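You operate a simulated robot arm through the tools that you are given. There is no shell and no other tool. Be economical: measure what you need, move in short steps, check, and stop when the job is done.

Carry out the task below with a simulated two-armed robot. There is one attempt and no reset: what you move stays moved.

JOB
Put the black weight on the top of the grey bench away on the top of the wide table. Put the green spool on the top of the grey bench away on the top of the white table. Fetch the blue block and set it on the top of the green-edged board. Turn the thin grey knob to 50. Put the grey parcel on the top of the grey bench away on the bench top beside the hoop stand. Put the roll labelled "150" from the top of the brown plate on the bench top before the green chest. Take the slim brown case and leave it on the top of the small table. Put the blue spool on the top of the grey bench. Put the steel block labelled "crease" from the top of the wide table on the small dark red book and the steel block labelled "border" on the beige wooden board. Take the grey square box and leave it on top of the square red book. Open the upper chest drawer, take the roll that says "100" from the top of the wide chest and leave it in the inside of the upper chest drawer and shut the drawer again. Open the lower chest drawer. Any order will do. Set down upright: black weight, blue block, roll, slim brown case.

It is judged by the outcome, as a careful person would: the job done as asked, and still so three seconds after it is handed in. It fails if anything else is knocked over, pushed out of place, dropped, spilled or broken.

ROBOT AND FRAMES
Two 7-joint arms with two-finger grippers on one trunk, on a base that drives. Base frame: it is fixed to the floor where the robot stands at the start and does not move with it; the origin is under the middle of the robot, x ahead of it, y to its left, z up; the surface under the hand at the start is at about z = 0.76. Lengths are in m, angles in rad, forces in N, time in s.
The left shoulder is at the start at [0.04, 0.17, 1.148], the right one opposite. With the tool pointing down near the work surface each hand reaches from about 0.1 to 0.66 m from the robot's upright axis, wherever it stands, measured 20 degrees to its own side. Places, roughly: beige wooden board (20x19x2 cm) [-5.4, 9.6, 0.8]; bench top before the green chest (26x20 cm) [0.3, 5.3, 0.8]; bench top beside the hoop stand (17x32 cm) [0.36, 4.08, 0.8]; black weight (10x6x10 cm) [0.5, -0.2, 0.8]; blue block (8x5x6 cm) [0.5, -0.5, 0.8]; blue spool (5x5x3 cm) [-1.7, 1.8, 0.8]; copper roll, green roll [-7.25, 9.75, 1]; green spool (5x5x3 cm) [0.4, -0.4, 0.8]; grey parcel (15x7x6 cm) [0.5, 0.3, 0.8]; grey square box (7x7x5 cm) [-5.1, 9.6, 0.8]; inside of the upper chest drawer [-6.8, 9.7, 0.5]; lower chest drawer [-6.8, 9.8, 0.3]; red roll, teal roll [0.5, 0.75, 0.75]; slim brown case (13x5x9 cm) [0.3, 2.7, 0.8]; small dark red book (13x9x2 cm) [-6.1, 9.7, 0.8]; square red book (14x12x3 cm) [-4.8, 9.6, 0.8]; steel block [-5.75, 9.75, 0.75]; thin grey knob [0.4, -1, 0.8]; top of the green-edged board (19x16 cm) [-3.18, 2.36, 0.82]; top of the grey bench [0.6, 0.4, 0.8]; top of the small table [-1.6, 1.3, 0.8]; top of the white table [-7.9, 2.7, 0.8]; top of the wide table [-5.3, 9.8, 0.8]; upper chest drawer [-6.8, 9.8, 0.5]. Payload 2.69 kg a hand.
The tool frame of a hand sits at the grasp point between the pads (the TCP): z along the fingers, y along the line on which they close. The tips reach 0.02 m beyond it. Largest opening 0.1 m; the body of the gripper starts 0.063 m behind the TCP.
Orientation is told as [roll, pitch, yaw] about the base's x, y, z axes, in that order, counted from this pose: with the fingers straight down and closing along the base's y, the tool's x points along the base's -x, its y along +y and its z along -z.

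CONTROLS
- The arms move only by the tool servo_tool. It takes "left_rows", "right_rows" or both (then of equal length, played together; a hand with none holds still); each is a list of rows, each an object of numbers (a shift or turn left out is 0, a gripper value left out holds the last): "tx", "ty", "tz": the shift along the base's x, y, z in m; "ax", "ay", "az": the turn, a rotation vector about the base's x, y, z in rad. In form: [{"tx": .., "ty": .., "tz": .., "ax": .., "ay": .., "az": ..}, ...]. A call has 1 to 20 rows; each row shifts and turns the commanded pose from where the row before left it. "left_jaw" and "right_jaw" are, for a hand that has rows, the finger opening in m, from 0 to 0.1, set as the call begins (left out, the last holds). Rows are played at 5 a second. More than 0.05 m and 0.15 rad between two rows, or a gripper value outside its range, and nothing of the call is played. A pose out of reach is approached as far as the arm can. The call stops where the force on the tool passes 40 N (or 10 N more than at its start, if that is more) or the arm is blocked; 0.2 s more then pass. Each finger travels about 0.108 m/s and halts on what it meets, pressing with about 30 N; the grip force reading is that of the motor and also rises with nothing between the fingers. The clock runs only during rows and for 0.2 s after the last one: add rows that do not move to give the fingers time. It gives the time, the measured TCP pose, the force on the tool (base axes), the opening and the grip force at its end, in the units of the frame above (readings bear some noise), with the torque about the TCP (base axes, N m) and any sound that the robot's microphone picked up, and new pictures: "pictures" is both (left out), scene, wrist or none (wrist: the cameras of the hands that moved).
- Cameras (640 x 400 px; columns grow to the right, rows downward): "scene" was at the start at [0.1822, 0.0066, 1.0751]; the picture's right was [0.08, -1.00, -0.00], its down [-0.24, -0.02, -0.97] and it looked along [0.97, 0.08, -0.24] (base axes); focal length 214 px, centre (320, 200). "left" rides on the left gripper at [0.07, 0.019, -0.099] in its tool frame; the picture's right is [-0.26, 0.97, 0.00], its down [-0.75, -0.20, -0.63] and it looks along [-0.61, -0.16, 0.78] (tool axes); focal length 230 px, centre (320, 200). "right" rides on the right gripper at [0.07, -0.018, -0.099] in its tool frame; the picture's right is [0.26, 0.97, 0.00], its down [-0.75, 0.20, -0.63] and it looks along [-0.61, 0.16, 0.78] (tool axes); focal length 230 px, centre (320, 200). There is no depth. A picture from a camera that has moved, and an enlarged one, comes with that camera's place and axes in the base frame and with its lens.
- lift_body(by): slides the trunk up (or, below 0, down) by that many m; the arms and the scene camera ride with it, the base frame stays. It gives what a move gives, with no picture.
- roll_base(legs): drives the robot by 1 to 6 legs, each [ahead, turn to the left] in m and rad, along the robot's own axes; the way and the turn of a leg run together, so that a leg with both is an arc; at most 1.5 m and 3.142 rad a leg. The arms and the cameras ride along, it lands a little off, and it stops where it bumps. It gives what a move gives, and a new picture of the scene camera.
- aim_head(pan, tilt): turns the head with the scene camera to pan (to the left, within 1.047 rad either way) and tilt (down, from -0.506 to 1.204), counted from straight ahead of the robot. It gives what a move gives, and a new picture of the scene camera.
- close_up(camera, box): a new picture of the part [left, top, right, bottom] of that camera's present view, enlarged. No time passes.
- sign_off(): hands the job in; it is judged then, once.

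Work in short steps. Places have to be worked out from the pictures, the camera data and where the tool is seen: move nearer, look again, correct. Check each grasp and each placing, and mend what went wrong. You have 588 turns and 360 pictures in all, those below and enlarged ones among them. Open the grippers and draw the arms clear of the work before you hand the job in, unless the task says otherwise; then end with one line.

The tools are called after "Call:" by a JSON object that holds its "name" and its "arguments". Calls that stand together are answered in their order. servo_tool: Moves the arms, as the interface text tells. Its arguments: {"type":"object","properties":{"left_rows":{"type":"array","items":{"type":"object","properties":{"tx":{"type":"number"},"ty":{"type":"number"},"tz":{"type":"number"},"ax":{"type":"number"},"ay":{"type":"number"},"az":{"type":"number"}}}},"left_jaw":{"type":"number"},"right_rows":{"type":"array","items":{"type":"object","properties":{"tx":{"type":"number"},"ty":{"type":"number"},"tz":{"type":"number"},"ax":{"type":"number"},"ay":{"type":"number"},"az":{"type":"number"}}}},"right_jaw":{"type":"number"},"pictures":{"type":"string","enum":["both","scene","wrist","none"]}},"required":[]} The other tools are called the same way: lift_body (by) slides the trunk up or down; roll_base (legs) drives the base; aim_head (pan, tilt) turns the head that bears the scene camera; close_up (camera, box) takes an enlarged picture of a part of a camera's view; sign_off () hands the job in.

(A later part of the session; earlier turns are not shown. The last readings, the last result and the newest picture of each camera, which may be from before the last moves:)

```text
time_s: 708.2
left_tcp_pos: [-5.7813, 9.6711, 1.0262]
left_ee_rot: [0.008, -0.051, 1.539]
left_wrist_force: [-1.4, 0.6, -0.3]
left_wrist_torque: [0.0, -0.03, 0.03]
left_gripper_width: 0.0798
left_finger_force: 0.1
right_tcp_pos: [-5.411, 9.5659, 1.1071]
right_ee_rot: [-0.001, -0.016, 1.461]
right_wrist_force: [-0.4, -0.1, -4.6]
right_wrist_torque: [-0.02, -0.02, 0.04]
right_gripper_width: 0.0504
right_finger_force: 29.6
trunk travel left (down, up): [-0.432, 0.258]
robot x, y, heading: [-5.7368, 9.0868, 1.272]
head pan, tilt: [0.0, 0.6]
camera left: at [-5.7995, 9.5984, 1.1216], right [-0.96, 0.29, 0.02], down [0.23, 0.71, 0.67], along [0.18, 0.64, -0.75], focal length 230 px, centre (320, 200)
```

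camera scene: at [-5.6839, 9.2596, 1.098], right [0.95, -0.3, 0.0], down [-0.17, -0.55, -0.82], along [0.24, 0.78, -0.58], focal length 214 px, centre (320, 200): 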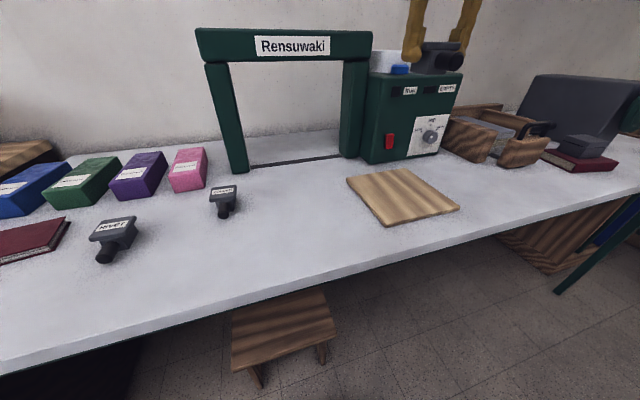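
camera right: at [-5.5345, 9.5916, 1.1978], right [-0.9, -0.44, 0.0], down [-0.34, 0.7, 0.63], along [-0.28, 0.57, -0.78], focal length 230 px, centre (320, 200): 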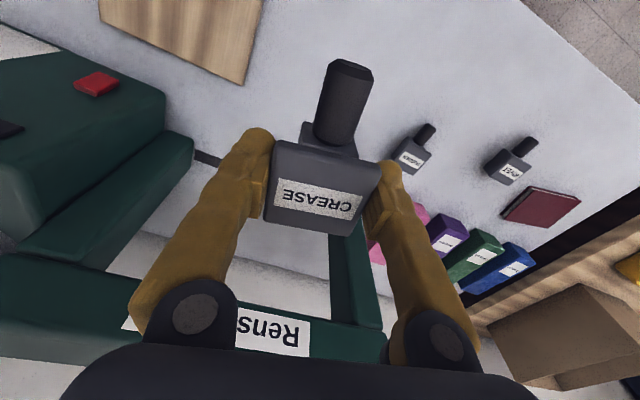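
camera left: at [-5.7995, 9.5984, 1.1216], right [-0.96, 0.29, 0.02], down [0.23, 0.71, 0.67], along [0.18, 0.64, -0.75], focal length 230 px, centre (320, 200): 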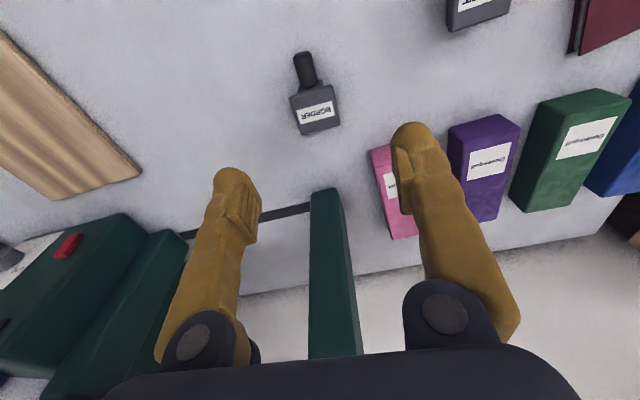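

Call:
{"name": "servo_tool", "arguments": {"left_rows": [{"tx": 0.011, "ty": 0.015, "ax": -0.05, "az": -0.07}, {"ty": 0.014, "tz": -0.04}, {"tz": -0.05}, {"tz": -0.05}], "pictures": "wrist"}}

```text
time_s: 709.2
left_tcp_pos: [-5.7678, 9.698, 0.8852]
left_ee_rot: [0.005, 0.001, 1.473]
left_wrist_force: [-0.5, -0.9, -0.2]
left_wrist_torque: [0.01, 0.0, 0.01]
left_gripper_width: 0.08
left_finger_force: 0.0
right_tcp_pos: [-5.4115, 9.5656, 1.1076]
right_ee_rot: [0.0, -0.015, 1.462]
right_wrist_force: [-0.1, 0.2, -4.0]
right_wrist_torque: [-0.02, 0.0, 0.01]
right_gripper_width: 0.0503
right_finger_force: 29.2
trunk travel left (down, up): [-0.432, 0.258]
robot x, y, heading: [-5.7363, 9.0874, 1.264]
head pan, tilt: [0.0, 0.6]
camera left: at [-5.7916, 9.6321, 0.9853], right [-0.94, 0.35, 0.0], down [0.28, 0.73, 0.63], along [0.22, 0.59, -0.78], focal length 230 px, centre (320, 200)
```

left: 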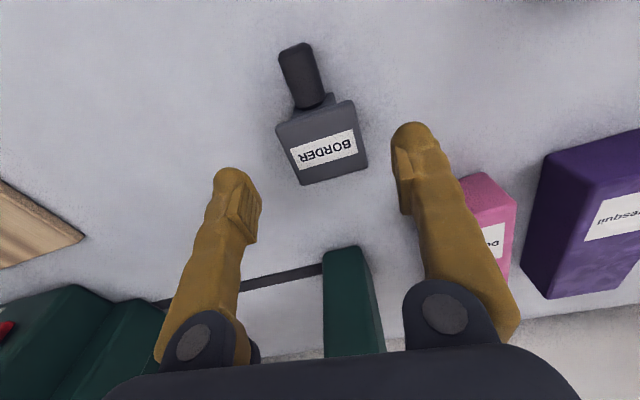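

Call:
{"name": "servo_tool", "arguments": {"left_rows": [{"tx": -0.002, "tz": -0.03, "az": -0.03}, {"tz": -0.02}], "pictures": "none"}}

Call:
{"name": "servo_tool", "arguments": {"left_rows": [{}, {}, {}], "left_jaw": 0.0, "pictures": "none"}}

Call:
{"name": "servo_tool", "arguments": {"left_rows": [{"tz": 0.02}, {"tz": 0.04}, {"tz": 0.05}, {"tz": 0.05}, {"tz": 0.05}], "pictures": "wrist"}}

```text
time_s: 709.8
left_tcp_pos: [-5.7684, 9.6976, 0.8361]
left_ee_rot: [0.003, -0.003, 1.44]
left_wrist_force: [-0.6, -0.6, 0.4]
left_wrist_torque: [0.03, 0.0, 0.01]
left_gripper_width: 0.08
left_finger_force: 0.0
right_tcp_pos: [-5.4119, 9.565, 1.1072]
right_ee_rot: [0.0, -0.019, 1.464]
right_wrist_force: [-0.6, -0.3, -3.9]
right_wrist_torque: [0.04, -0.02, 0.0]
right_gripper_width: 0.0502
right_finger_force: 29.7
trunk travel left (down, up): [-0.432, 0.258]
robot x, y, heading: [-5.7361, 9.0898, 1.262]
head pan, tilt: [0.0, 0.6]
```

```text
time_s: 710.6
left_tcp_pos: [-5.7686, 9.6968, 0.8367]
left_ee_rot: [0.002, -0.001, 1.44]
left_wrist_force: [0.3, 1.3, -0.2]
left_wrist_torque: [0.07, -0.11, 0.02]
left_gripper_width: 0.0506
left_finger_force: 30.1
right_tcp_pos: [-5.4106, 9.5649, 1.1081]
right_ee_rot: [0.0, -0.015, 1.462]
right_wrist_force: [0.4, -1.0, -5.3]
right_wrist_torque: [0.0, 0.04, 0.0]
right_gripper_width: 0.0504
right_finger_force: 30.4
trunk travel left (down, up): [-0.432, 0.258]
robot x, y, heading: [-5.7343, 9.0904, 1.263]
head pan, tilt: [0.0, 0.6]
```

```text
time_s: 711.8
left_tcp_pos: [-5.7711, 9.6957, 1.0467]
left_ee_rot: [0.004, 0.0, 1.44]
left_wrist_force: [-0.5, -0.1, -3.8]
left_wrist_torque: [-0.02, 0.04, -0.01]
left_gripper_width: 0.0506
left_finger_force: 29.9
right_tcp_pos: [-5.4126, 9.5651, 1.1087]
right_ee_rot: [0.001, -0.016, 1.462]
right_wrist_force: [-0.6, 0.7, -4.5]
right_wrist_torque: [0.02, -0.02, 0.0]
right_gripper_width: 0.0503
right_finger_force: 29.9
trunk travel left (down, up): [-0.432, 0.258]
robot x, y, heading: [-5.7364, 9.0905, 1.269]
head pan, tilt: [0.0, 0.6]
camera left: at [-5.7967, 9.6291, 1.1466], right [-0.92, 0.38, 0.0], down [0.3, 0.72, 0.63], along [0.24, 0.58, -0.78], focal length 230 px, centre (320, 200)
```

left: 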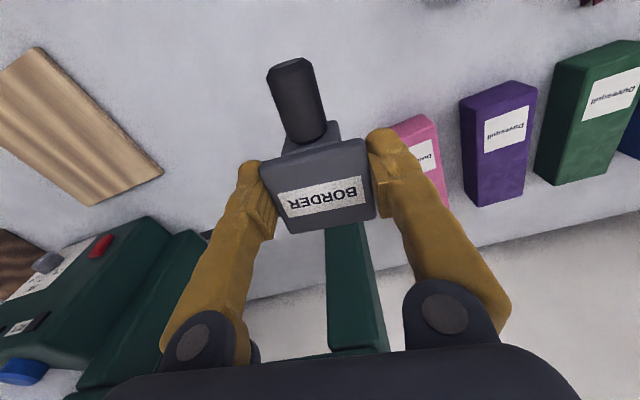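

Both blocks held. The beige board centre is ≈(-5.385, 9.61). I reposition the base to x≈-5.25 for the left hand.

Call:
{"name": "roll_base", "arguments": {"legs": [[-0.25, 0], [0, -1.265], [0.55, 0], [0, 1.57], [0.22, 0]]}}

Call:
{"name": "aim_head", "arguments": {"pan": 0.2, "tilt": 0.8}}

```text
time_s: 717.3
left_tcp_pos: [-5.2585, 9.077, 1.0645]
left_ee_rot: [-0.003, -0.031, 0.194]
left_wrist_force: [-1.2, 1.1, -4.7]
left_wrist_torque: [0.01, -0.08, 0.01]
left_gripper_width: 0.0506
left_finger_force: 30.6
right_tcp_pos: [-5.2703, 8.6935, 1.1253]
right_ee_rot: [-0.01, -0.049, 0.215]
right_wrist_force: [-1.3, -0.1, -4.9]
right_wrist_torque: [0.0, -0.04, 0.02]
right_gripper_width: 0.0503
right_finger_force: 29.8
trunk travel left (down, up): [-0.432, 0.258]
robot x, y, heading: [-5.7848, 8.8636, -0.015]
head pan, tilt: [0.0, 0.6]
stopped in leg 3: the robot was blocked; the commanded pose is now the measured one
camera scene: at [-5.6104, 8.862, 1.0981], right [-0.01, -1.0, 0.0], down [-0.58, 0.01, -0.82], along [0.82, -0.01, -0.58], focal length 214 px, centre (320, 200)
```

scene: 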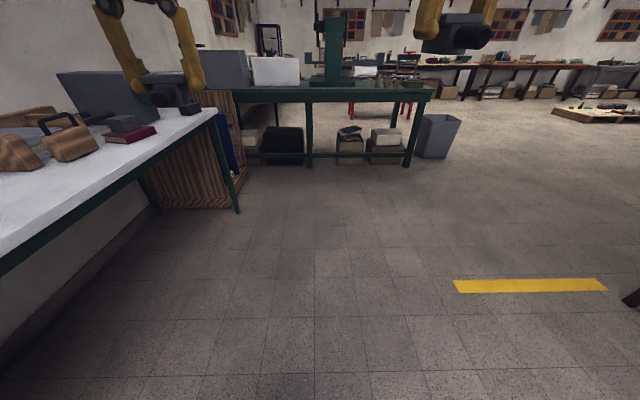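

```text
time_s: 718.0
left_tcp_pos: [-5.256, 9.0748, 1.0622]
left_ee_rot: [-0.002, -0.029, 0.192]
left_wrist_force: [0.4, 0.2, -4.3]
left_wrist_torque: [-0.02, 0.04, -0.02]
left_gripper_width: 0.0504
left_finger_force: 29.3
right_tcp_pos: [-5.266, 8.6917, 1.1248]
right_ee_rot: [-0.008, -0.045, 0.215]
right_wrist_force: [0.9, -0.2, -3.8]
right_wrist_torque: [-0.01, 0.07, 0.02]
right_gripper_width: 0.0504
right_finger_force: 30.1
trunk travel left (down, up): [-0.432, 0.258]
robot x, y, heading: [-5.7898, 8.866, -0.011]
head pan, tilt: [0.201, 0.799]
camera scene: at [-5.618, 8.8769, 1.0811], right [0.19, -0.98, 0.0], down [-0.72, -0.13, -0.68], along [0.67, 0.13, -0.73], focal length 214 px, centre (320, 200)
```

scene: 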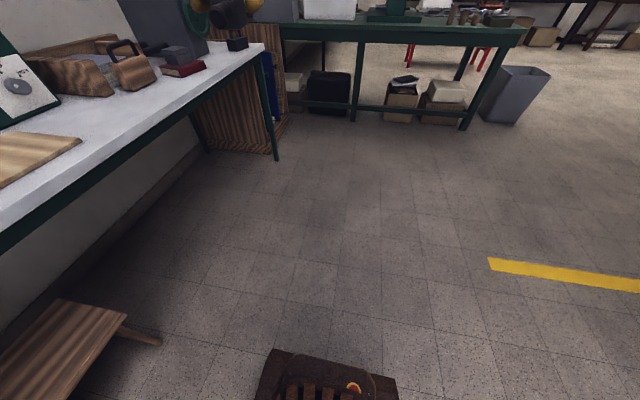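

Call:
{"name": "roll_base", "arguments": {"legs": [[0.53, 0.0], [0, 1.57], [0.2, 0]]}}

```text
time_s: 725.7
left_tcp_pos: [-5.4646, 9.442, 1.073]
left_ee_rot: [-0.004, -0.049, 1.754]
left_wrist_force: [0.3, 1.7, -6.2]
left_wrist_torque: [-0.06, 0.0, -0.01]
left_gripper_width: 0.0502
left_finger_force: 30.2
right_tcp_pos: [-5.0831, 9.4265, 1.1339]
right_ee_rot: [-0.012, -0.061, 1.779]
right_wrist_force: [-1.1, 1.6, -6.7]
right_wrist_torque: [-0.14, -0.01, -0.01]
right_gripper_width: 0.0502
right_finger_force: 30.4
trunk travel left (down, up): [-0.432, 0.258]
robot x, y, heading: [-5.2468, 8.9255, 1.597]
head pan, tilt: [0.201, 0.799]
stopped in leg 3: the robot was blocked; the commanded pose is now the measured one
camera scene: at [-5.2649, 9.0993, 1.0806], right [0.97, 0.23, 0.0], down [0.16, -0.71, -0.68], along [-0.16, 0.66, -0.73], focal length 214 px, centre (320, 200)
```

scene: 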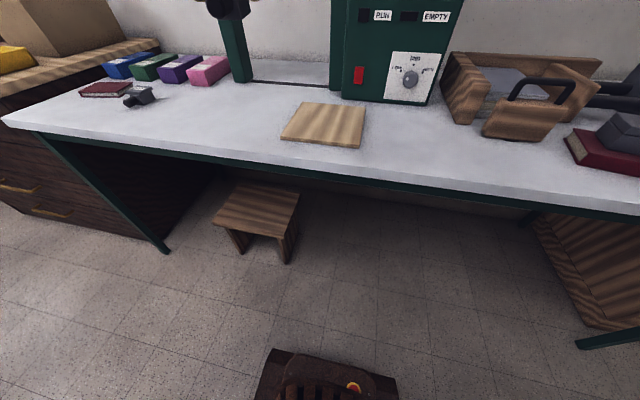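

Call:
{"name": "roll_base", "arguments": {"legs": [[0.14, 0]]}}

```text
time_s: 727.1
left_tcp_pos: [-5.469, 9.576, 1.0775]
left_ee_rot: [-0.007, -0.059, 1.759]
left_wrist_force: [0.3, -0.9, -4.3]
left_wrist_torque: [0.04, 0.0, -0.01]
left_gripper_width: 0.0502
left_finger_force: 30.2
right_tcp_pos: [-5.0875, 9.5589, 1.1382]
right_ee_rot: [-0.015, -0.069, 1.781]
right_wrist_force: [0.2, -0.5, -4.1]
right_wrist_torque: [0.03, -0.02, -0.02]
right_gripper_width: 0.0505
right_finger_force: 30.0
trunk travel left (down, up): [-0.432, 0.258]
robot x, y, heading: [-5.2502, 9.0708, 1.6]
head pan, tilt: [0.201, 0.799]
camera scene: at [-5.2693, 9.2387, 1.0811], right [0.97, 0.23, 0.0], down [0.16, -0.71, -0.68], along [-0.16, 0.67, -0.73], focal length 214 px, centre (320, 200)
```

scene: 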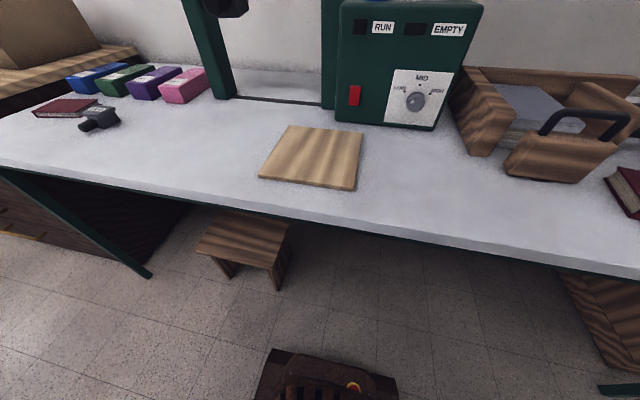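

Call:
{"name": "servo_tool", "arguments": {"left_rows": [{"tx": 0.035, "ty": 0.014, "ax": -0.058, "ay": -0.01}, {"tx": 0.035, "ty": 0.013}, {"tx": 0.03, "ty": 0.013}, {"tz": -0.05}, {"tz": -0.05}, {"tz": -0.05}]}}

```text
time_s: 728.5
left_tcp_pos: [-5.3712, 9.6004, 0.9335]
left_ee_rot: [-0.006, -0.015, 1.759]
left_wrist_force: [0.0, 0.3, -3.8]
left_wrist_torque: [-0.05, -0.02, 0.0]
left_gripper_width: 0.0504
left_finger_force: 29.6
right_tcp_pos: [-5.0881, 9.5433, 1.1459]
right_ee_rot: [-0.016, -0.085, 1.781]
right_wrist_force: [0.1, 0.8, -3.7]
right_wrist_torque: [-0.02, 0.0, 0.0]
right_gripper_width: 0.0502
right_finger_force: 30.1
trunk travel left (down, up): [-0.432, 0.258]
robot x, y, heading: [-5.2495, 9.071, 1.601]
head pan, tilt: [0.201, 0.799]
camera scene: at [-5.2696, 9.2394, 1.081], right [0.97, 0.23, 0.0], down [0.16, -0.71, -0.68], along [-0.16, 0.66, -0.73], focal length 214 px, centre (320, 200)
camera left: at [-5.375, 9.5271, 1.0333], right [-1.0, 0.07, 0.0], down [0.05, 0.76, 0.64], along [0.05, 0.64, -0.77], focal length 230 px, centre (320, 200)
```

scene: 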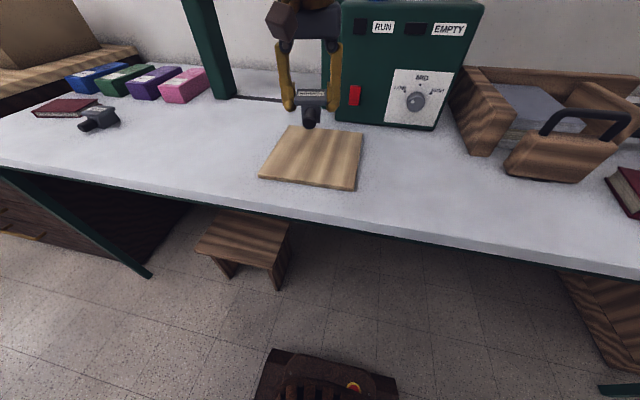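
left: 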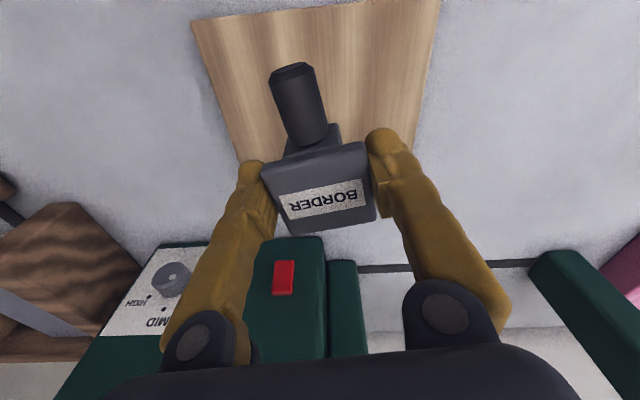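

Call:
{"name": "servo_tool", "arguments": {"left_rows": [{"ty": 0.01, "tz": -0.03, "ax": -0.014}, {"tz": -0.03}, {"tz": -0.008}], "pictures": "none"}}

Call:
{"name": "servo_tool", "arguments": {"left_rows": [{"tz": -0.005}], "pictures": "none"}}

Call:
{"name": "close_up", "arguments": {"camera": "scene", "box": [240, 80, 380, 200]}}

```text
time_s: 729.3
left_tcp_pos: [-5.3694, 9.6103, 0.8682]
left_ee_rot: [-0.003, -0.002, 1.756]
left_wrist_force: [-0.6, 0.5, -4.1]
left_wrist_torque: [0.01, 0.03, 0.01]
left_gripper_width: 0.0506
left_finger_force: 30.3
right_tcp_pos: [-5.0872, 9.5425, 1.1455]
right_ee_rot: [-0.014, -0.087, 1.782]
right_wrist_force: [-0.4, -0.7, -3.7]
right_wrist_torque: [-0.03, -0.01, -0.01]
right_gripper_width: 0.0506
right_finger_force: 30.2
trunk travel left (down, up): [-0.432, 0.258]
robot x, y, heading: [-5.2484, 9.0713, 1.596]
head pan, tilt: [0.201, 0.799]
```

```text
time_s: 729.7
left_tcp_pos: [-5.3694, 9.6091, 0.8613]
left_ee_rot: [-0.004, -0.001, 1.758]
left_wrist_force: [0.7, 0.5, -4.4]
left_wrist_torque: [0.04, -0.02, 0.02]
left_gripper_width: 0.0501
left_finger_force: 29.7
right_tcp_pos: [-5.0863, 9.5427, 1.1463]
right_ee_rot: [-0.016, -0.087, 1.781]
right_wrist_force: [-1.2, 0.8, -4.4]
right_wrist_torque: [-0.03, 0.01, 0.01]
right_gripper_width: 0.0504
right_finger_force: 30.1
trunk travel left (down, up): [-0.432, 0.258]
robot x, y, heading: [-5.248, 9.0683, 1.595]
head pan, tilt: [0.201, 0.799]
```

```text
3.33 times, centred on (310, 140) of scene
camera zoom: at [-5.2693, 9.2384, 1.0812], right [0.97, 0.23, 0.0], down [0.16, -0.71, -0.68], along [-0.16, 0.67, -0.73], focal length 715 px, centre (353, 400)
```

zoom: 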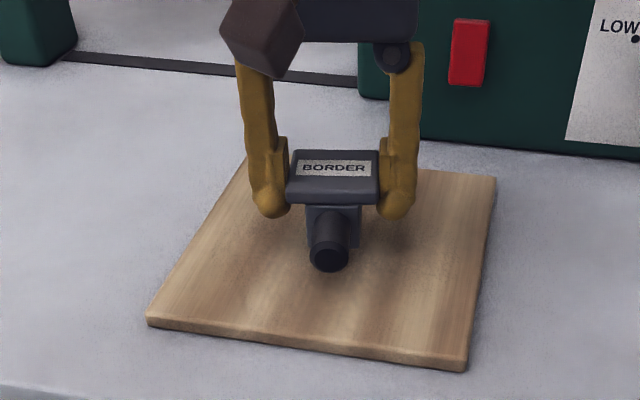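

Call:
{"name": "servo_tool", "arguments": {"left_rows": [{"tz": -0.004}], "pictures": "none"}}

Call:
{"name": "servo_tool", "arguments": {"left_rows": [{"tz": -0.004}], "pictures": "none"}}

```text
time_s: 730.1
left_tcp_pos: [-5.3689, 9.6091, 0.859]
left_ee_rot: [-0.003, -0.002, 1.758]
left_wrist_force: [-0.4, 0.0, -4.6]
left_wrist_torque: [0.04, 0.0, 0.02]
left_gripper_width: 0.0503
left_finger_force: 29.9
right_tcp_pos: [-5.0867, 9.5433, 1.1455]
right_ee_rot: [-0.016, -0.088, 1.78]
right_wrist_force: [0.5, 0.7, -4.2]
right_wrist_torque: [-0.04, 0.01, -0.01]
right_gripper_width: 0.0502
right_finger_force: 30.0
trunk travel left (down, up): [-0.432, 0.258]
robot x, y, heading: [-5.25, 9.0673, 1.599]
head pan, tilt: [0.201, 0.799]
```

```text
time_s: 730.5
left_tcp_pos: [-5.369, 9.61, 0.8554]
left_ee_rot: [-0.004, -0.001, 1.759]
left_wrist_force: [-0.6, 1.6, -4.8]
left_wrist_torque: [0.03, 0.01, -0.02]
left_gripper_width: 0.0505
left_finger_force: 29.7
right_tcp_pos: [-5.0866, 9.5429, 1.1455]
right_ee_rot: [-0.017, -0.087, 1.779]
right_wrist_force: [0.5, 0.1, -3.8]
right_wrist_torque: [-0.01, 0.0, 0.01]
right_gripper_width: 0.0505
right_finger_force: 30.1
trunk travel left (down, up): [-0.432, 0.258]
robot x, y, heading: [-5.2501, 9.0703, 1.598]
head pan, tilt: [0.201, 0.799]
```

Call:
{"name": "servo_tool", "arguments": {"left_rows": [{"tz": -0.003}], "pictures": "none"}}

Call:
{"name": "servo_tool", "arguments": {"left_rows": [{"tz": -0.003}], "pictures": "none"}}

```text
time_s: 730.9
left_tcp_pos: [-5.3698, 9.608, 0.8517]
left_ee_rot: [-0.004, -0.001, 1.759]
left_wrist_force: [0.0, 0.3, -4.2]
left_wrist_torque: [0.02, 0.02, 0.02]
left_gripper_width: 0.0504
left_finger_force: 30.3
right_tcp_pos: [-5.0861, 9.5413, 1.146]
right_ee_rot: [-0.015, -0.088, 1.779]
right_wrist_force: [-0.7, -0.2, -4.7]
right_wrist_torque: [0.0, -0.02, 0.0]
right_gripper_width: 0.0505
right_finger_force: 30.0
trunk travel left (down, up): [-0.432, 0.258]
robot x, y, heading: [-5.2505, 9.0719, 1.595]
head pan, tilt: [0.201, 0.799]
```

```text
time_s: 731.3
left_tcp_pos: [-5.3693, 9.6091, 0.8493]
left_ee_rot: [-0.003, -0.002, 1.761]
left_wrist_force: [0.7, -0.8, -0.9]
left_wrist_torque: [-0.07, 0.03, -0.02]
left_gripper_width: 0.0502
left_finger_force: 29.8
right_tcp_pos: [-5.0866, 9.5423, 1.1467]
right_ee_rot: [-0.015, -0.086, 1.781]
right_wrist_force: [-1.0, -0.1, -3.5]
right_wrist_torque: [-0.01, 0.0, -0.02]
right_gripper_width: 0.0504
right_finger_force: 30.0
trunk travel left (down, up): [-0.432, 0.258]
robot x, y, heading: [-5.2466, 9.0711, 1.6]
head pan, tilt: [0.201, 0.799]
```

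Contact is starting. One more millimetre, then I release and rise.

Call:
{"name": "servo_tool", "arguments": {"left_rows": [{"tz": -0.002}], "pictures": "none"}}

Call:
{"name": "servo_tool", "arguments": {"left_rows": [{}, {}, {"tz": 0.03}, {"tz": 0.05}, {"tz": 0.05}, {"tz": 0.05}, {"tz": 0.05}], "left_jaw": 0.075, "pictures": "scene"}}

```text
time_s: 731.7
left_tcp_pos: [-5.3692, 9.6082, 0.8482]
left_ee_rot: [-0.002, -0.005, 1.759]
left_wrist_force: [-1.2, -3.7, 16.2]
left_wrist_torque: [-0.53, 0.22, 0.01]
left_gripper_width: 0.0503
left_finger_force: 29.9
right_tcp_pos: [-5.0868, 9.5402, 1.1464]
right_ee_rot: [-0.016, -0.088, 1.781]
right_wrist_force: [-0.4, -0.1, -3.0]
right_wrist_torque: [-0.01, 0.03, 0.0]
right_gripper_width: 0.0504
right_finger_force: 30.4
trunk travel left (down, up): [-0.432, 0.258]
robot x, y, heading: [-5.2451, 9.0687, 1.603]
head pan, tilt: [0.201, 0.799]
```

```text
time_s: 733.3
left_tcp_pos: [-5.3683, 9.609, 1.0775]
left_ee_rot: [-0.004, -0.001, 1.758]
left_wrist_force: [0.2, 0.8, 0.4]
left_wrist_torque: [0.02, 0.03, 0.02]
left_gripper_width: 0.0752
left_finger_force: 0.0
right_tcp_pos: [-5.0874, 9.5411, 1.1465]
right_ee_rot: [-0.018, -0.088, 1.779]
right_wrist_force: [0.2, -0.8, -3.7]
right_wrist_torque: [0.02, -0.01, 0.0]
right_gripper_width: 0.0504
right_finger_force: 30.0
trunk travel left (down, up): [-0.432, 0.258]
robot x, y, heading: [-5.2501, 9.0663, 1.599]
head pan, tilt: [0.201, 0.799]
camera scene: at [-5.2692, 9.2371, 1.0814], right [0.97, 0.23, 0.0], down [0.16, -0.71, -0.69], along [-0.16, 0.67, -0.73], focal length 214 px, centre (320, 200)
```

scene: 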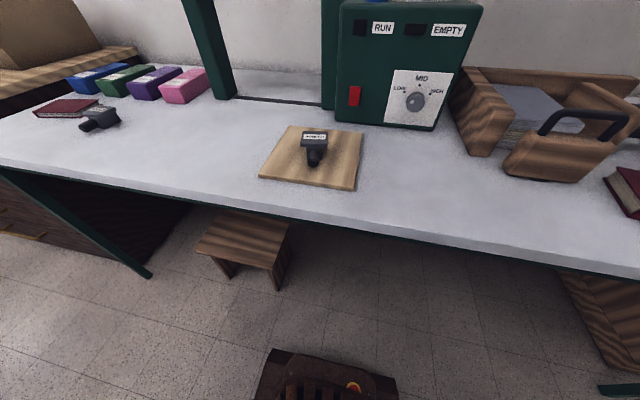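

BORDER is on the beige board. Now I drive left to x≈-6.2 for the dark red book.

Call:
{"name": "roll_base", "arguments": {"legs": [[-0.22, 0], [0, 1.54], [0.95, 0], [0, -1.57], [0.2, 0]]}}

```text
time_s: 747.9
left_tcp_pos: [-6.2896, 9.4598, 1.0907]
left_ee_rot: [-0.009, -0.027, 1.704]
left_wrist_force: [-0.6, 0.0, -0.7]
left_wrist_torque: [0.06, -0.03, 0.02]
left_gripper_width: 0.0748
left_finger_force: 0.1
right_tcp_pos: [-6.0138, 9.3739, 1.1589]
right_ee_rot: [-0.022, -0.11, 1.724]
right_wrist_force: [-0.6, -1.5, -4.8]
right_wrist_torque: [0.02, -0.04, 0.01]
right_gripper_width: 0.0505
right_finger_force: 28.9
trunk travel left (down, up): [-0.432, 0.258]
robot x, y, heading: [-6.2128, 8.9399, 1.502]
head pan, tilt: [0.201, 0.799]
stopped in leg 5: the robot was blocked; the commanded pose is now the measured one
camera scene: at [-6.2165, 9.0993, 1.0828], right [0.99, 0.13, 0.0], down [0.09, -0.72, -0.69], along [-0.09, 0.69, -0.72], focal length 214 px, centre (320, 200)
```

scene: 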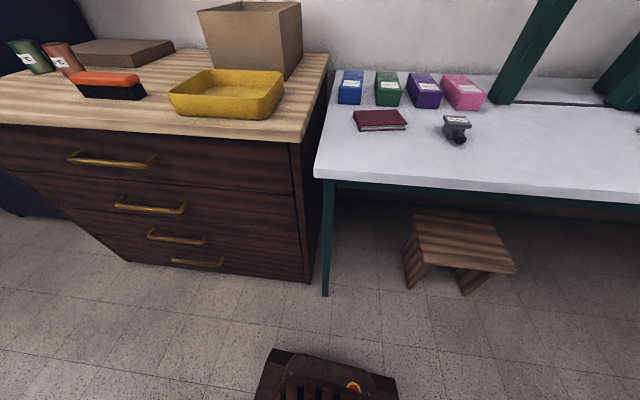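

Call:
{"name": "servo_tool", "arguments": {"right_rows": [{"ty": 0.03, "ax": -0.1}, {"ty": 0.03}, {"ty": 0.02}], "pictures": "none"}}

Call:
{"name": "roll_base", "arguments": {"legs": [[0.17, 0.07]]}}

Call:
{"name": "aim_head", "arguments": {"pan": -0.1, "tilt": 0.75}}

```text
time_s: 748.6
left_tcp_pos: [-6.2901, 9.458, 1.0922]
left_ee_rot: [-0.01, -0.027, 1.704]
left_wrist_force: [-0.5, 0.5, 0.3]
left_wrist_torque: [0.02, -0.02, 0.0]
left_gripper_width: 0.0748
left_finger_force: 0.1
right_tcp_pos: [-6.014, 9.4518, 1.1592]
right_ee_rot: [-0.007, -0.015, 1.726]
right_wrist_force: [-0.1, -1.2, -3.5]
right_wrist_torque: [-0.01, -0.03, 0.02]
right_gripper_width: 0.0502
right_finger_force: 29.9
trunk travel left (down, up): [-0.432, 0.258]
robot x, y, heading: [-6.2116, 8.9459, 1.495]
head pan, tilt: [0.201, 0.799]
```

```text
time_s: 750.1
left_tcp_pos: [-6.3199, 9.627, 1.0897]
left_ee_rot: [-0.008, -0.027, 1.774]
left_wrist_force: [-0.3, -0.1, -0.5]
left_wrist_torque: [0.0, -0.01, 0.02]
left_gripper_width: 0.075
left_finger_force: 0.1
right_tcp_pos: [-6.0451, 9.6399, 1.1584]
right_ee_rot: [-0.008, -0.011, 1.794]
right_wrist_force: [0.8, 0.8, -5.0]
right_wrist_torque: [-0.05, 0.02, -0.02]
right_gripper_width: 0.0503
right_finger_force: 30.0
trunk travel left (down, up): [-0.432, 0.258]
robot x, y, heading: [-6.2049, 9.1164, 1.574]
head pan, tilt: [0.201, 0.799]
camera scene: at [-6.2204, 9.2837, 1.0811], right [0.98, 0.2, 0.0], down [0.14, -0.72, -0.68], along [-0.14, 0.67, -0.73], focal length 214 px, centre (320, 200)
```

scene: 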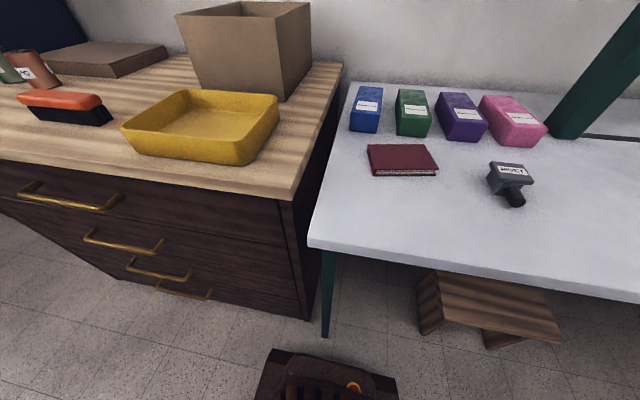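

```text
time_s: 750.9
left_tcp_pos: [-6.3203, 9.6083, 1.0992]
left_ee_rot: [-0.011, -0.044, 1.773]
left_wrist_force: [0.3, -0.3, 0.0]
left_wrist_torque: [0.0, -0.01, 0.06]
left_gripper_width: 0.075
left_finger_force: 0.1
right_tcp_pos: [-6.0447, 9.6196, 1.1685]
right_ee_rot: [-0.01, -0.029, 1.794]
right_wrist_force: [-0.6, 0.2, -3.5]
right_wrist_torque: [-0.05, 0.0, -0.01]
right_gripper_width: 0.0505
right_finger_force: 29.6
trunk travel left (down, up): [-0.432, 0.258]
robot x, y, heading: [-6.203, 9.1157, 1.573]
head pan, tilt: [-0.099, 0.75]
camera scene: at [-6.1961, 9.285, 1.0854], right [1.0, -0.1, 0.0], down [-0.07, -0.69, -0.72], along [0.07, 0.72, -0.69], focal length 214 px, centre (320, 200)
```

scene: 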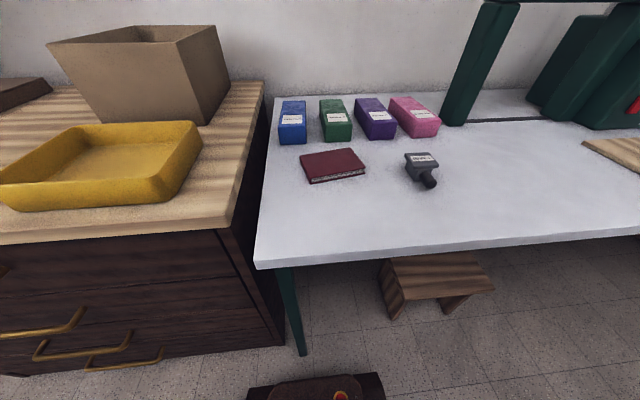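

Call:
{"name": "servo_tool", "arguments": {"right_rows": [{"tx": -0.03, "ty": 0.024, "ax": -0.028, "az": -0.04}, {"tx": -0.03, "ty": 0.023, "az": -0.04}, {"tx": -0.023, "ty": 0.023}, {"tz": -0.05}, {"tz": -0.05}, {"tz": -0.05}, {"tz": -0.05}, {"tz": -0.04}]}}

```text
time_s: 751.9
left_tcp_pos: [-6.3187, 9.5871, 1.1106]
left_ee_rot: [-0.014, -0.064, 1.775]
left_wrist_force: [0.6, -2.6, -0.2]
left_wrist_torque: [0.15, 0.04, 0.0]
left_gripper_width: 0.0749
left_finger_force: 0.1
right_tcp_pos: [-6.1289, 9.6704, 1.147]
right_ee_rot: [-0.01, -0.019, 1.713]
right_wrist_force: [-0.8, -2.3, -4.5]
right_wrist_torque: [0.14, 0.01, 0.02]
right_gripper_width: 0.0501
right_finger_force: 30.0
trunk travel left (down, up): [-0.432, 0.258]
robot x, y, heading: [-6.2033, 9.1178, 1.565]
head pan, tilt: [-0.099, 0.75]
stopped in row 4 (right hand): the arm was blocked; the commanded pose is now the measured one
camera scene: at [-6.1957, 9.2813, 1.0861], right [1.0, -0.1, 0.0], down [-0.07, -0.69, -0.72], along [0.07, 0.72, -0.69], focal length 214 px, centre (320, 200)
camera right: at [-6.1004, 9.603, 1.2438], right [-0.92, -0.39, -0.01], down [-0.31, 0.7, 0.64], along [-0.24, 0.59, -0.77], focal length 230 px, centre (320, 200)
```

scene: 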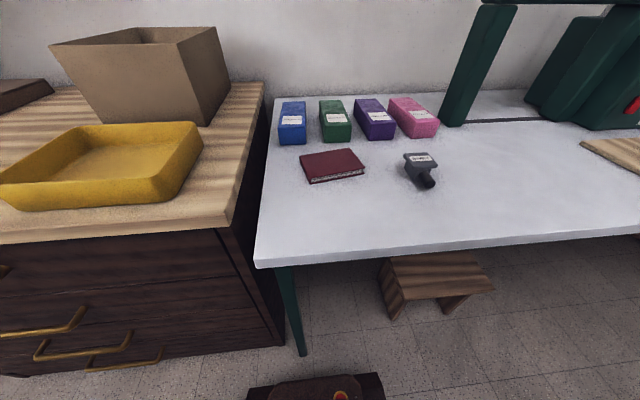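
right: 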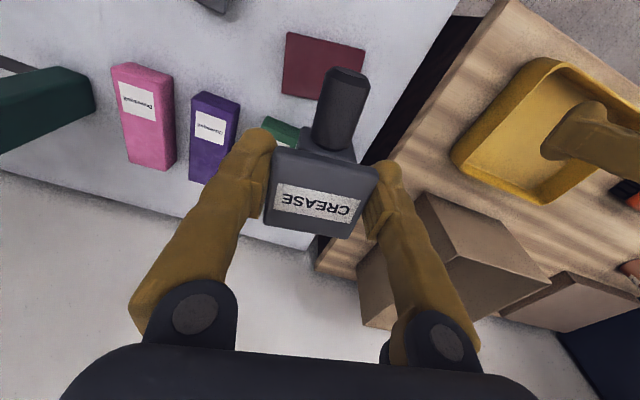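

The arms were crowding each other; I shift the left hand outward, then continue.

Call:
{"name": "servo_tool", "arguments": {"left_rows": [{"tx": -0.04, "tz": 0.02, "ax": -0.03}, {"tx": -0.04, "tz": 0.02, "ax": -0.03}, {"tx": -0.04}, {"ty": 0.03}], "pictures": "none"}}

Call:
{"name": "servo_tool", "arguments": {"right_rows": [{"ty": 0.015, "tz": -0.04, "ax": -0.02}, {"tz": -0.05}, {"tz": -0.05}, {"tz": -0.05}, {"tz": -0.04}]}}

```text
time_s: 752.9
left_tcp_pos: [-6.44, 9.6221, 1.1464]
left_ee_rot: [-0.001, 0.001, 1.774]
left_wrist_force: [-0.3, 1.0, -0.6]
left_wrist_torque: [0.0, 0.01, 0.03]
left_gripper_width: 0.0752
left_finger_force: 0.1
right_tcp_pos: [-6.1283, 9.6773, 1.1418]
right_ee_rot: [-0.008, -0.013, 1.713]
right_wrist_force: [1.1, 0.2, -5.1]
right_wrist_torque: [-0.03, 0.02, 0.0]
right_gripper_width: 0.0504
right_finger_force: 29.9
trunk travel left (down, up): [-0.432, 0.258]
robot x, y, heading: [-6.2034, 9.1141, 1.579]
head pan, tilt: [-0.099, 0.75]
```

```text
time_s: 753.5
left_tcp_pos: [-6.4401, 9.5973, 1.1582]
left_ee_rot: [-0.005, -0.021, 1.771]
left_wrist_force: [-0.6, -1.1, 0.4]
left_wrist_torque: [0.12, 0.0, -0.02]
left_gripper_width: 0.0752
left_finger_force: 0.1
right_tcp_pos: [-6.1327, 9.6709, 1.0818]
right_ee_rot: [-0.012, -0.015, 1.712]
right_wrist_force: [0.1, -2.2, -3.2]
right_wrist_torque: [0.11, -0.02, 0.02]
right_gripper_width: 0.0501
right_finger_force: 29.8
trunk travel left (down, up): [-0.432, 0.258]
robot x, y, heading: [-6.2035, 9.1146, 1.569]
head pan, tilt: [-0.099, 0.75]
stopped in row 2 (right hand): the arm was blocked; the commanded pose is now the measured one
camera scene: at [-6.1964, 9.2807, 1.0862], right [1.0, -0.1, 0.0], down [-0.07, -0.69, -0.72], along [0.07, 0.72, -0.69], focal length 214 px, centre (320, 200)
camera right: at [-6.1036, 9.6026, 1.1796], right [-0.92, -0.39, -0.01], down [-0.31, 0.7, 0.64], along [-0.24, 0.59, -0.77], focal length 230 px, centre (320, 200)
```

scene: 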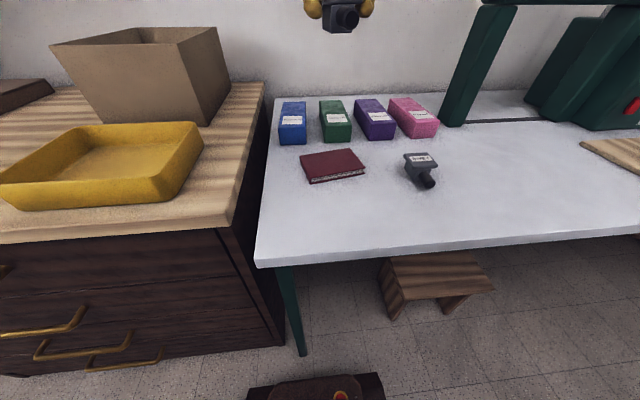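
right: 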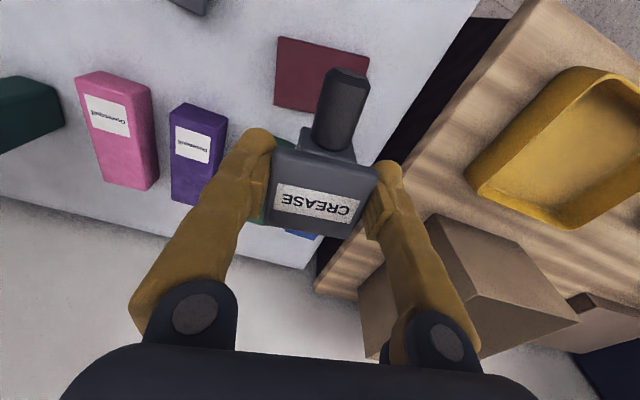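

I rotate the base 0.22 rad left so that the book lies more on the right hand's side.

Call:
{"name": "roll_base", "arguments": {"legs": [[0, 0.22]]}}

Call:
{"name": "servo_tool", "arguments": {"right_rows": [{"tx": 0.02, "ty": -0.01, "az": -0.07}, {"tx": 0.035, "ty": -0.005, "az": -0.07}, {"tx": 0.035, "az": -0.07}, {"tx": 0.03}], "pictures": "none"}}

```text
time_s: 754.7
left_tcp_pos: [-6.5419, 9.5415, 1.1547]
left_ee_rot: [-0.004, -0.014, 1.995]
left_wrist_force: [0.3, 0.2, -0.3]
left_wrist_torque: [-0.01, 0.0, 0.02]
left_gripper_width: 0.0749
left_finger_force: 0.0
right_tcp_pos: [-6.2551, 9.6778, 1.0774]
right_ee_rot: [-0.009, -0.009, 1.934]
right_wrist_force: [0.6, -0.4, -3.7]
right_wrist_torque: [0.0, 0.01, 0.02]
right_gripper_width: 0.0505
right_finger_force: 30.2
trunk travel left (down, up): [-0.432, 0.258]
robot x, y, heading: [-6.2033, 9.112, 1.792]
head pan, tilt: [-0.099, 0.75]
camera scene: at [-6.2321, 9.2842, 1.0852], right [0.99, 0.12, 0.0], down [0.09, -0.69, -0.72], along [-0.09, 0.71, -0.69], focal length 214 px, centre (320, 200)
```

scene: 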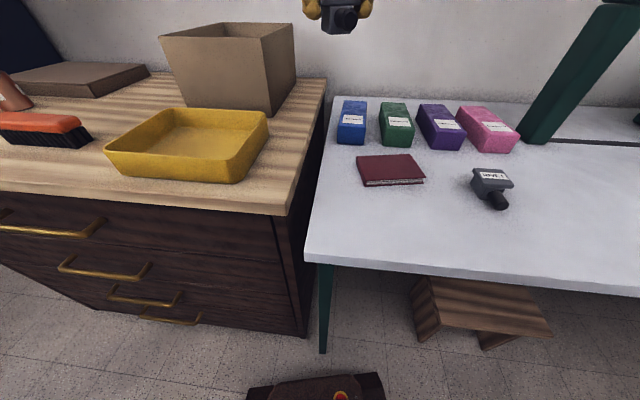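

```text
time_s: 755.7
left_tcp_pos: [-6.5373, 9.5239, 1.1625]
left_ee_rot: [-0.005, -0.03, 1.995]
left_wrist_force: [0.2, 0.1, -0.8]
left_wrist_torque: [-0.04, 0.0, 0.03]
left_gripper_width: 0.0751
left_finger_force: 0.0
right_tcp_pos: [-6.1301, 9.6492, 1.0854]
right_ee_rot: [-0.012, -0.025, 1.723]
right_wrist_force: [-0.1, -1.1, -3.8]
right_wrist_torque: [-0.02, 0.03, -0.02]
right_gripper_width: 0.0504
right_finger_force: 30.3
trunk travel left (down, up): [-0.432, 0.258]
robot x, y, heading: [-6.203, 9.1145, 1.792]
head pan, tilt: [-0.099, 0.75]
```

Call:
{"name": "servo_tool", "arguments": {"right_rows": [{"ty": 0.02, "ax": -0.025}, {"ty": 0.019}, {"tz": -0.05}, {"tz": -0.05}, {"tz": -0.05}, {"tz": -0.04}]}}

```text
time_s: 757.1
left_tcp_pos: [-6.5384, 9.5241, 1.162]
left_ee_rot: [-0.008, -0.03, 1.994]
left_wrist_force: [-0.2, 0.8, -0.4]
left_wrist_torque: [-0.02, -0.01, 0.0]
left_gripper_width: 0.0752
left_finger_force: 0.0
right_tcp_pos: [-6.1326, 9.6872, 0.8974]
right_ee_rot: [-0.007, 0.001, 1.723]
right_wrist_force: [-0.1, -0.3, -3.6]
right_wrist_torque: [0.01, 0.03, 0.0]
right_gripper_width: 0.0503
right_finger_force: 29.7
trunk travel left (down, up): [-0.432, 0.258]
robot x, y, heading: [-6.201, 9.1164, 1.794]
head pan, tilt: [-0.099, 0.75]
camera scene: at [-6.232, 9.2844, 1.0852], right [0.99, 0.12, 0.0], down [0.09, -0.69, -0.72], along [-0.09, 0.71, -0.69], focal length 214 px, centre (320, 200)
camera right: at [-6.1033, 9.621, 0.9946], right [-0.92, -0.4, -0.01], down [-0.32, 0.71, 0.63], along [-0.25, 0.58, -0.78], focal length 230 px, centre (320, 200)
```

scene: 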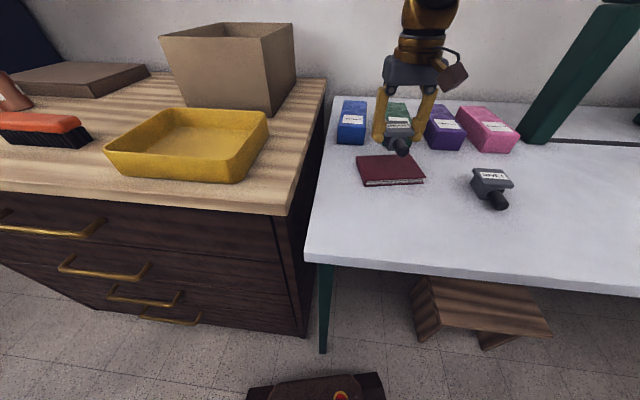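
right: 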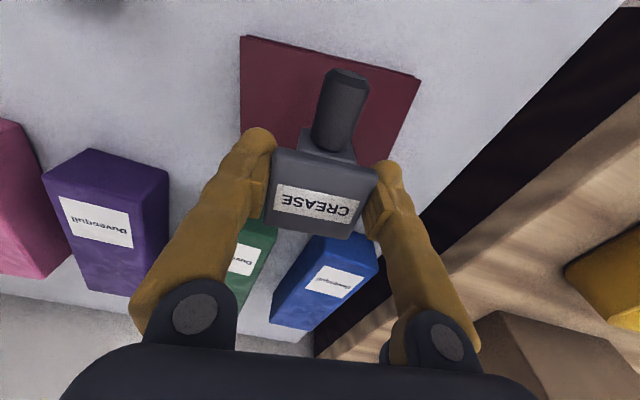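

Call:
{"name": "servo_tool", "arguments": {"right_rows": [{"tz": -0.02}, {"tz": -0.015}], "pictures": "none"}}

Call:
{"name": "servo_tool", "arguments": {"right_rows": [{"tz": -0.005}], "pictures": "none"}}

Call:
{"name": "servo_tool", "arguments": {"right_rows": [{"tz": -0.004}], "pictures": "none"}}

```text
time_s: 757.7
left_tcp_pos: [-6.5377, 9.5238, 1.1613]
left_ee_rot: [-0.008, -0.032, 1.994]
left_wrist_force: [0.1, -0.2, 0.4]
left_wrist_torque: [-0.01, 0.01, -0.03]
left_gripper_width: 0.0751
left_finger_force: 0.1
right_tcp_pos: [-6.1329, 9.6855, 0.8592]
right_ee_rot: [-0.006, 0.001, 1.723]
right_wrist_force: [-0.3, 0.4, -2.9]
right_wrist_torque: [-0.03, 0.0, 0.02]
right_gripper_width: 0.0508
right_finger_force: 29.7
trunk travel left (down, up): [-0.432, 0.258]
robot x, y, heading: [-6.2016, 9.1139, 1.793]
head pan, tilt: [-0.099, 0.75]
```

```text
time_s: 758.1
left_tcp_pos: [-6.5374, 9.5238, 1.1614]
left_ee_rot: [-0.007, -0.03, 1.995]
left_wrist_force: [-1.5, -0.2, -0.1]
left_wrist_torque: [0.02, 0.01, 0.02]
left_gripper_width: 0.075
left_finger_force: 0.1
right_tcp_pos: [-6.1327, 9.6872, 0.8548]
right_ee_rot: [-0.008, 0.0, 1.723]
right_wrist_force: [0.0, 0.4, -3.7]
right_wrist_torque: [-0.04, 0.02, 0.01]
right_gripper_width: 0.0502
right_finger_force: 30.3
trunk travel left (down, up): [-0.432, 0.258]
robot x, y, heading: [-6.2051, 9.118, 1.791]
head pan, tilt: [-0.099, 0.75]
```

```text
time_s: 758.5
left_tcp_pos: [-6.5374, 9.5213, 1.1621]
left_ee_rot: [-0.009, -0.031, 1.997]
left_wrist_force: [-0.3, -0.1, 1.2]
left_wrist_torque: [-0.01, -0.01, 0.0]
left_gripper_width: 0.0751
left_finger_force: 0.0
right_tcp_pos: [-6.1334, 9.6875, 0.8535]
right_ee_rot: [-0.008, -0.005, 1.721]
right_wrist_force: [1.9, -2.8, 8.9]
right_wrist_torque: [-0.01, 0.16, 0.03]
right_gripper_width: 0.0505
right_finger_force: 29.9
trunk travel left (down, up): [-0.432, 0.258]
robot x, y, heading: [-6.1994, 9.1152, 1.796]
head pan, tilt: [-0.099, 0.75]
```

Contact with the book. I release and rise.

Call:
{"name": "servo_tool", "arguments": {"right_rows": [{}, {}, {"tz": 0.03}, {"tz": 0.05}, {"tz": 0.05}, {"tz": 0.05}, {"tz": 0.05}], "right_jaw": 0.075, "pictures": "scene"}}

Call:
{"name": "close_up", "arguments": {"camera": "scene", "box": [330, 90, 450, 200]}}

```text
time_s: 760.1
left_tcp_pos: [-6.5375, 9.5226, 1.1622]
left_ee_rot: [-0.009, -0.032, 1.993]
left_wrist_force: [0.3, 0.2, 0.7]
left_wrist_torque: [-0.01, 0.04, -0.02]
left_gripper_width: 0.0751
left_finger_force: 0.0
right_tcp_pos: [-6.1323, 9.6848, 1.0829]
right_ee_rot: [-0.007, -0.001, 1.721]
right_wrist_force: [0.0, 0.2, 0.7]
right_wrist_torque: [0.01, 0.03, 0.02]
right_gripper_width: 0.0749
right_finger_force: 0.1
trunk travel left (down, up): [-0.432, 0.258]
robot x, y, heading: [-6.1995, 9.1137, 1.793]
head pan, tilt: [-0.099, 0.75]
camera scene: at [-6.2321, 9.283, 1.0854], right [0.99, 0.12, 0.0], down [0.09, -0.69, -0.72], along [-0.09, 0.71, -0.69], focal length 214 px, centre (320, 200)
```

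scene: 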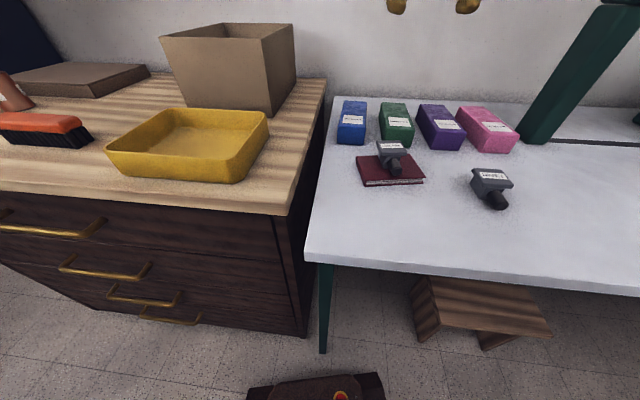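

```text
3.64 times, centred on (390, 145) of scene
camera zoom: at [-6.2321, 9.283, 1.0854], right [0.99, 0.12, 0.0], down [0.09, -0.69, -0.72], along [-0.09, 0.71, -0.69], focal length 780 px, centre (66, 400)
```

zoom: 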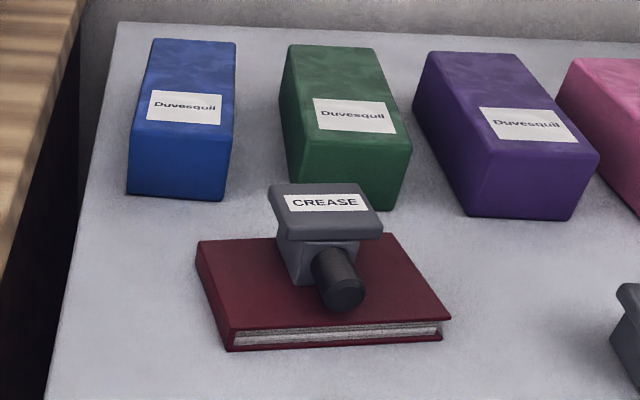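

CREASE sits on the dark red book. Now to the chest: I back off and move left to x≈-6.85, facing it.

Call:
{"name": "roll_base", "arguments": {"legs": [[-0.4, 0], [0, 1.35], [0.72, 0], [0, -1.57]]}}

Call:
{"name": "aim_head", "arguments": {"pan": 0.0, "tilt": 0.6}}

```text
time_s: 766.7
left_tcp_pos: [-6.5891, 8.4909, 1.1772]
left_ee_rot: [-0.011, -0.061, -2.926]
left_wrist_force: [0.6, 0.5, -0.1]
left_wrist_torque: [0.01, 0.03, 0.01]
left_gripper_width: 0.0752
left_finger_force: 0.0
right_tcp_pos: [-6.6681, 8.9214, 1.098]
right_ee_rot: [-0.005, -0.029, 3.084]
right_wrist_force: [0.3, 0.3, -0.8]
right_wrist_torque: [-0.03, 0.05, 0.01]
right_gripper_width: 0.0752
right_finger_force: 0.1
trunk travel left (down, up): [-0.432, 0.258]
robot x, y, heading: [-6.1537, 8.7398, -3.087]
head pan, tilt: [-0.099, 0.75]
stopped in leg 3: the robot was blocked; the commanded pose is now the measured one
camera scene: at [-6.328, 8.7405, 1.0851], right [0.05, 1.0, 0.0], down [0.69, -0.03, -0.72], along [-0.72, 0.04, -0.7], focal length 214 px, centre (320, 200)
```

scene: 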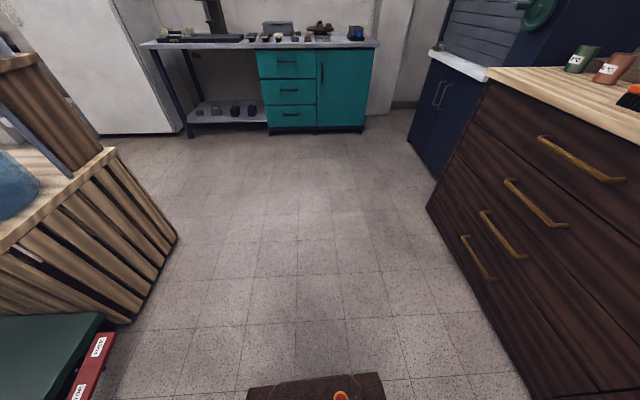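

```text
time_s: 767.4
left_tcp_pos: [-6.5901, 8.4906, 1.1763]
left_ee_rot: [-0.011, -0.061, -2.924]
left_wrist_force: [-0.3, -0.6, 0.0]
left_wrist_torque: [-0.01, -0.02, 0.04]
left_gripper_width: 0.075
left_finger_force: 0.1
right_tcp_pos: [-6.668, 8.9213, 1.0979]
right_ee_rot: [-0.005, -0.031, 3.083]
right_wrist_force: [-0.6, 0.7, 0.0]
right_wrist_torque: [0.0, -0.01, 0.0]
right_gripper_width: 0.0752
right_finger_force: 0.1
trunk travel left (down, up): [-0.432, 0.258]
robot x, y, heading: [-6.1531, 8.7367, -3.093]
head pan, tilt: [0.0, 0.6]
camera scene: at [-6.3326, 8.7315, 1.098], right [-0.05, 1.0, 0.0], down [0.58, 0.03, -0.81], along [-0.81, -0.04, -0.58], focal length 214 px, centre (320, 200)
```

scene: 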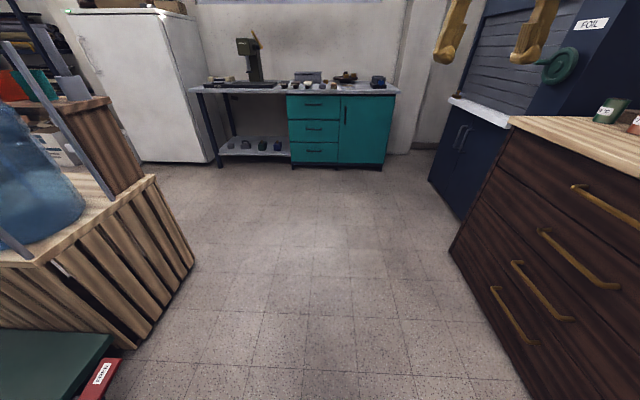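

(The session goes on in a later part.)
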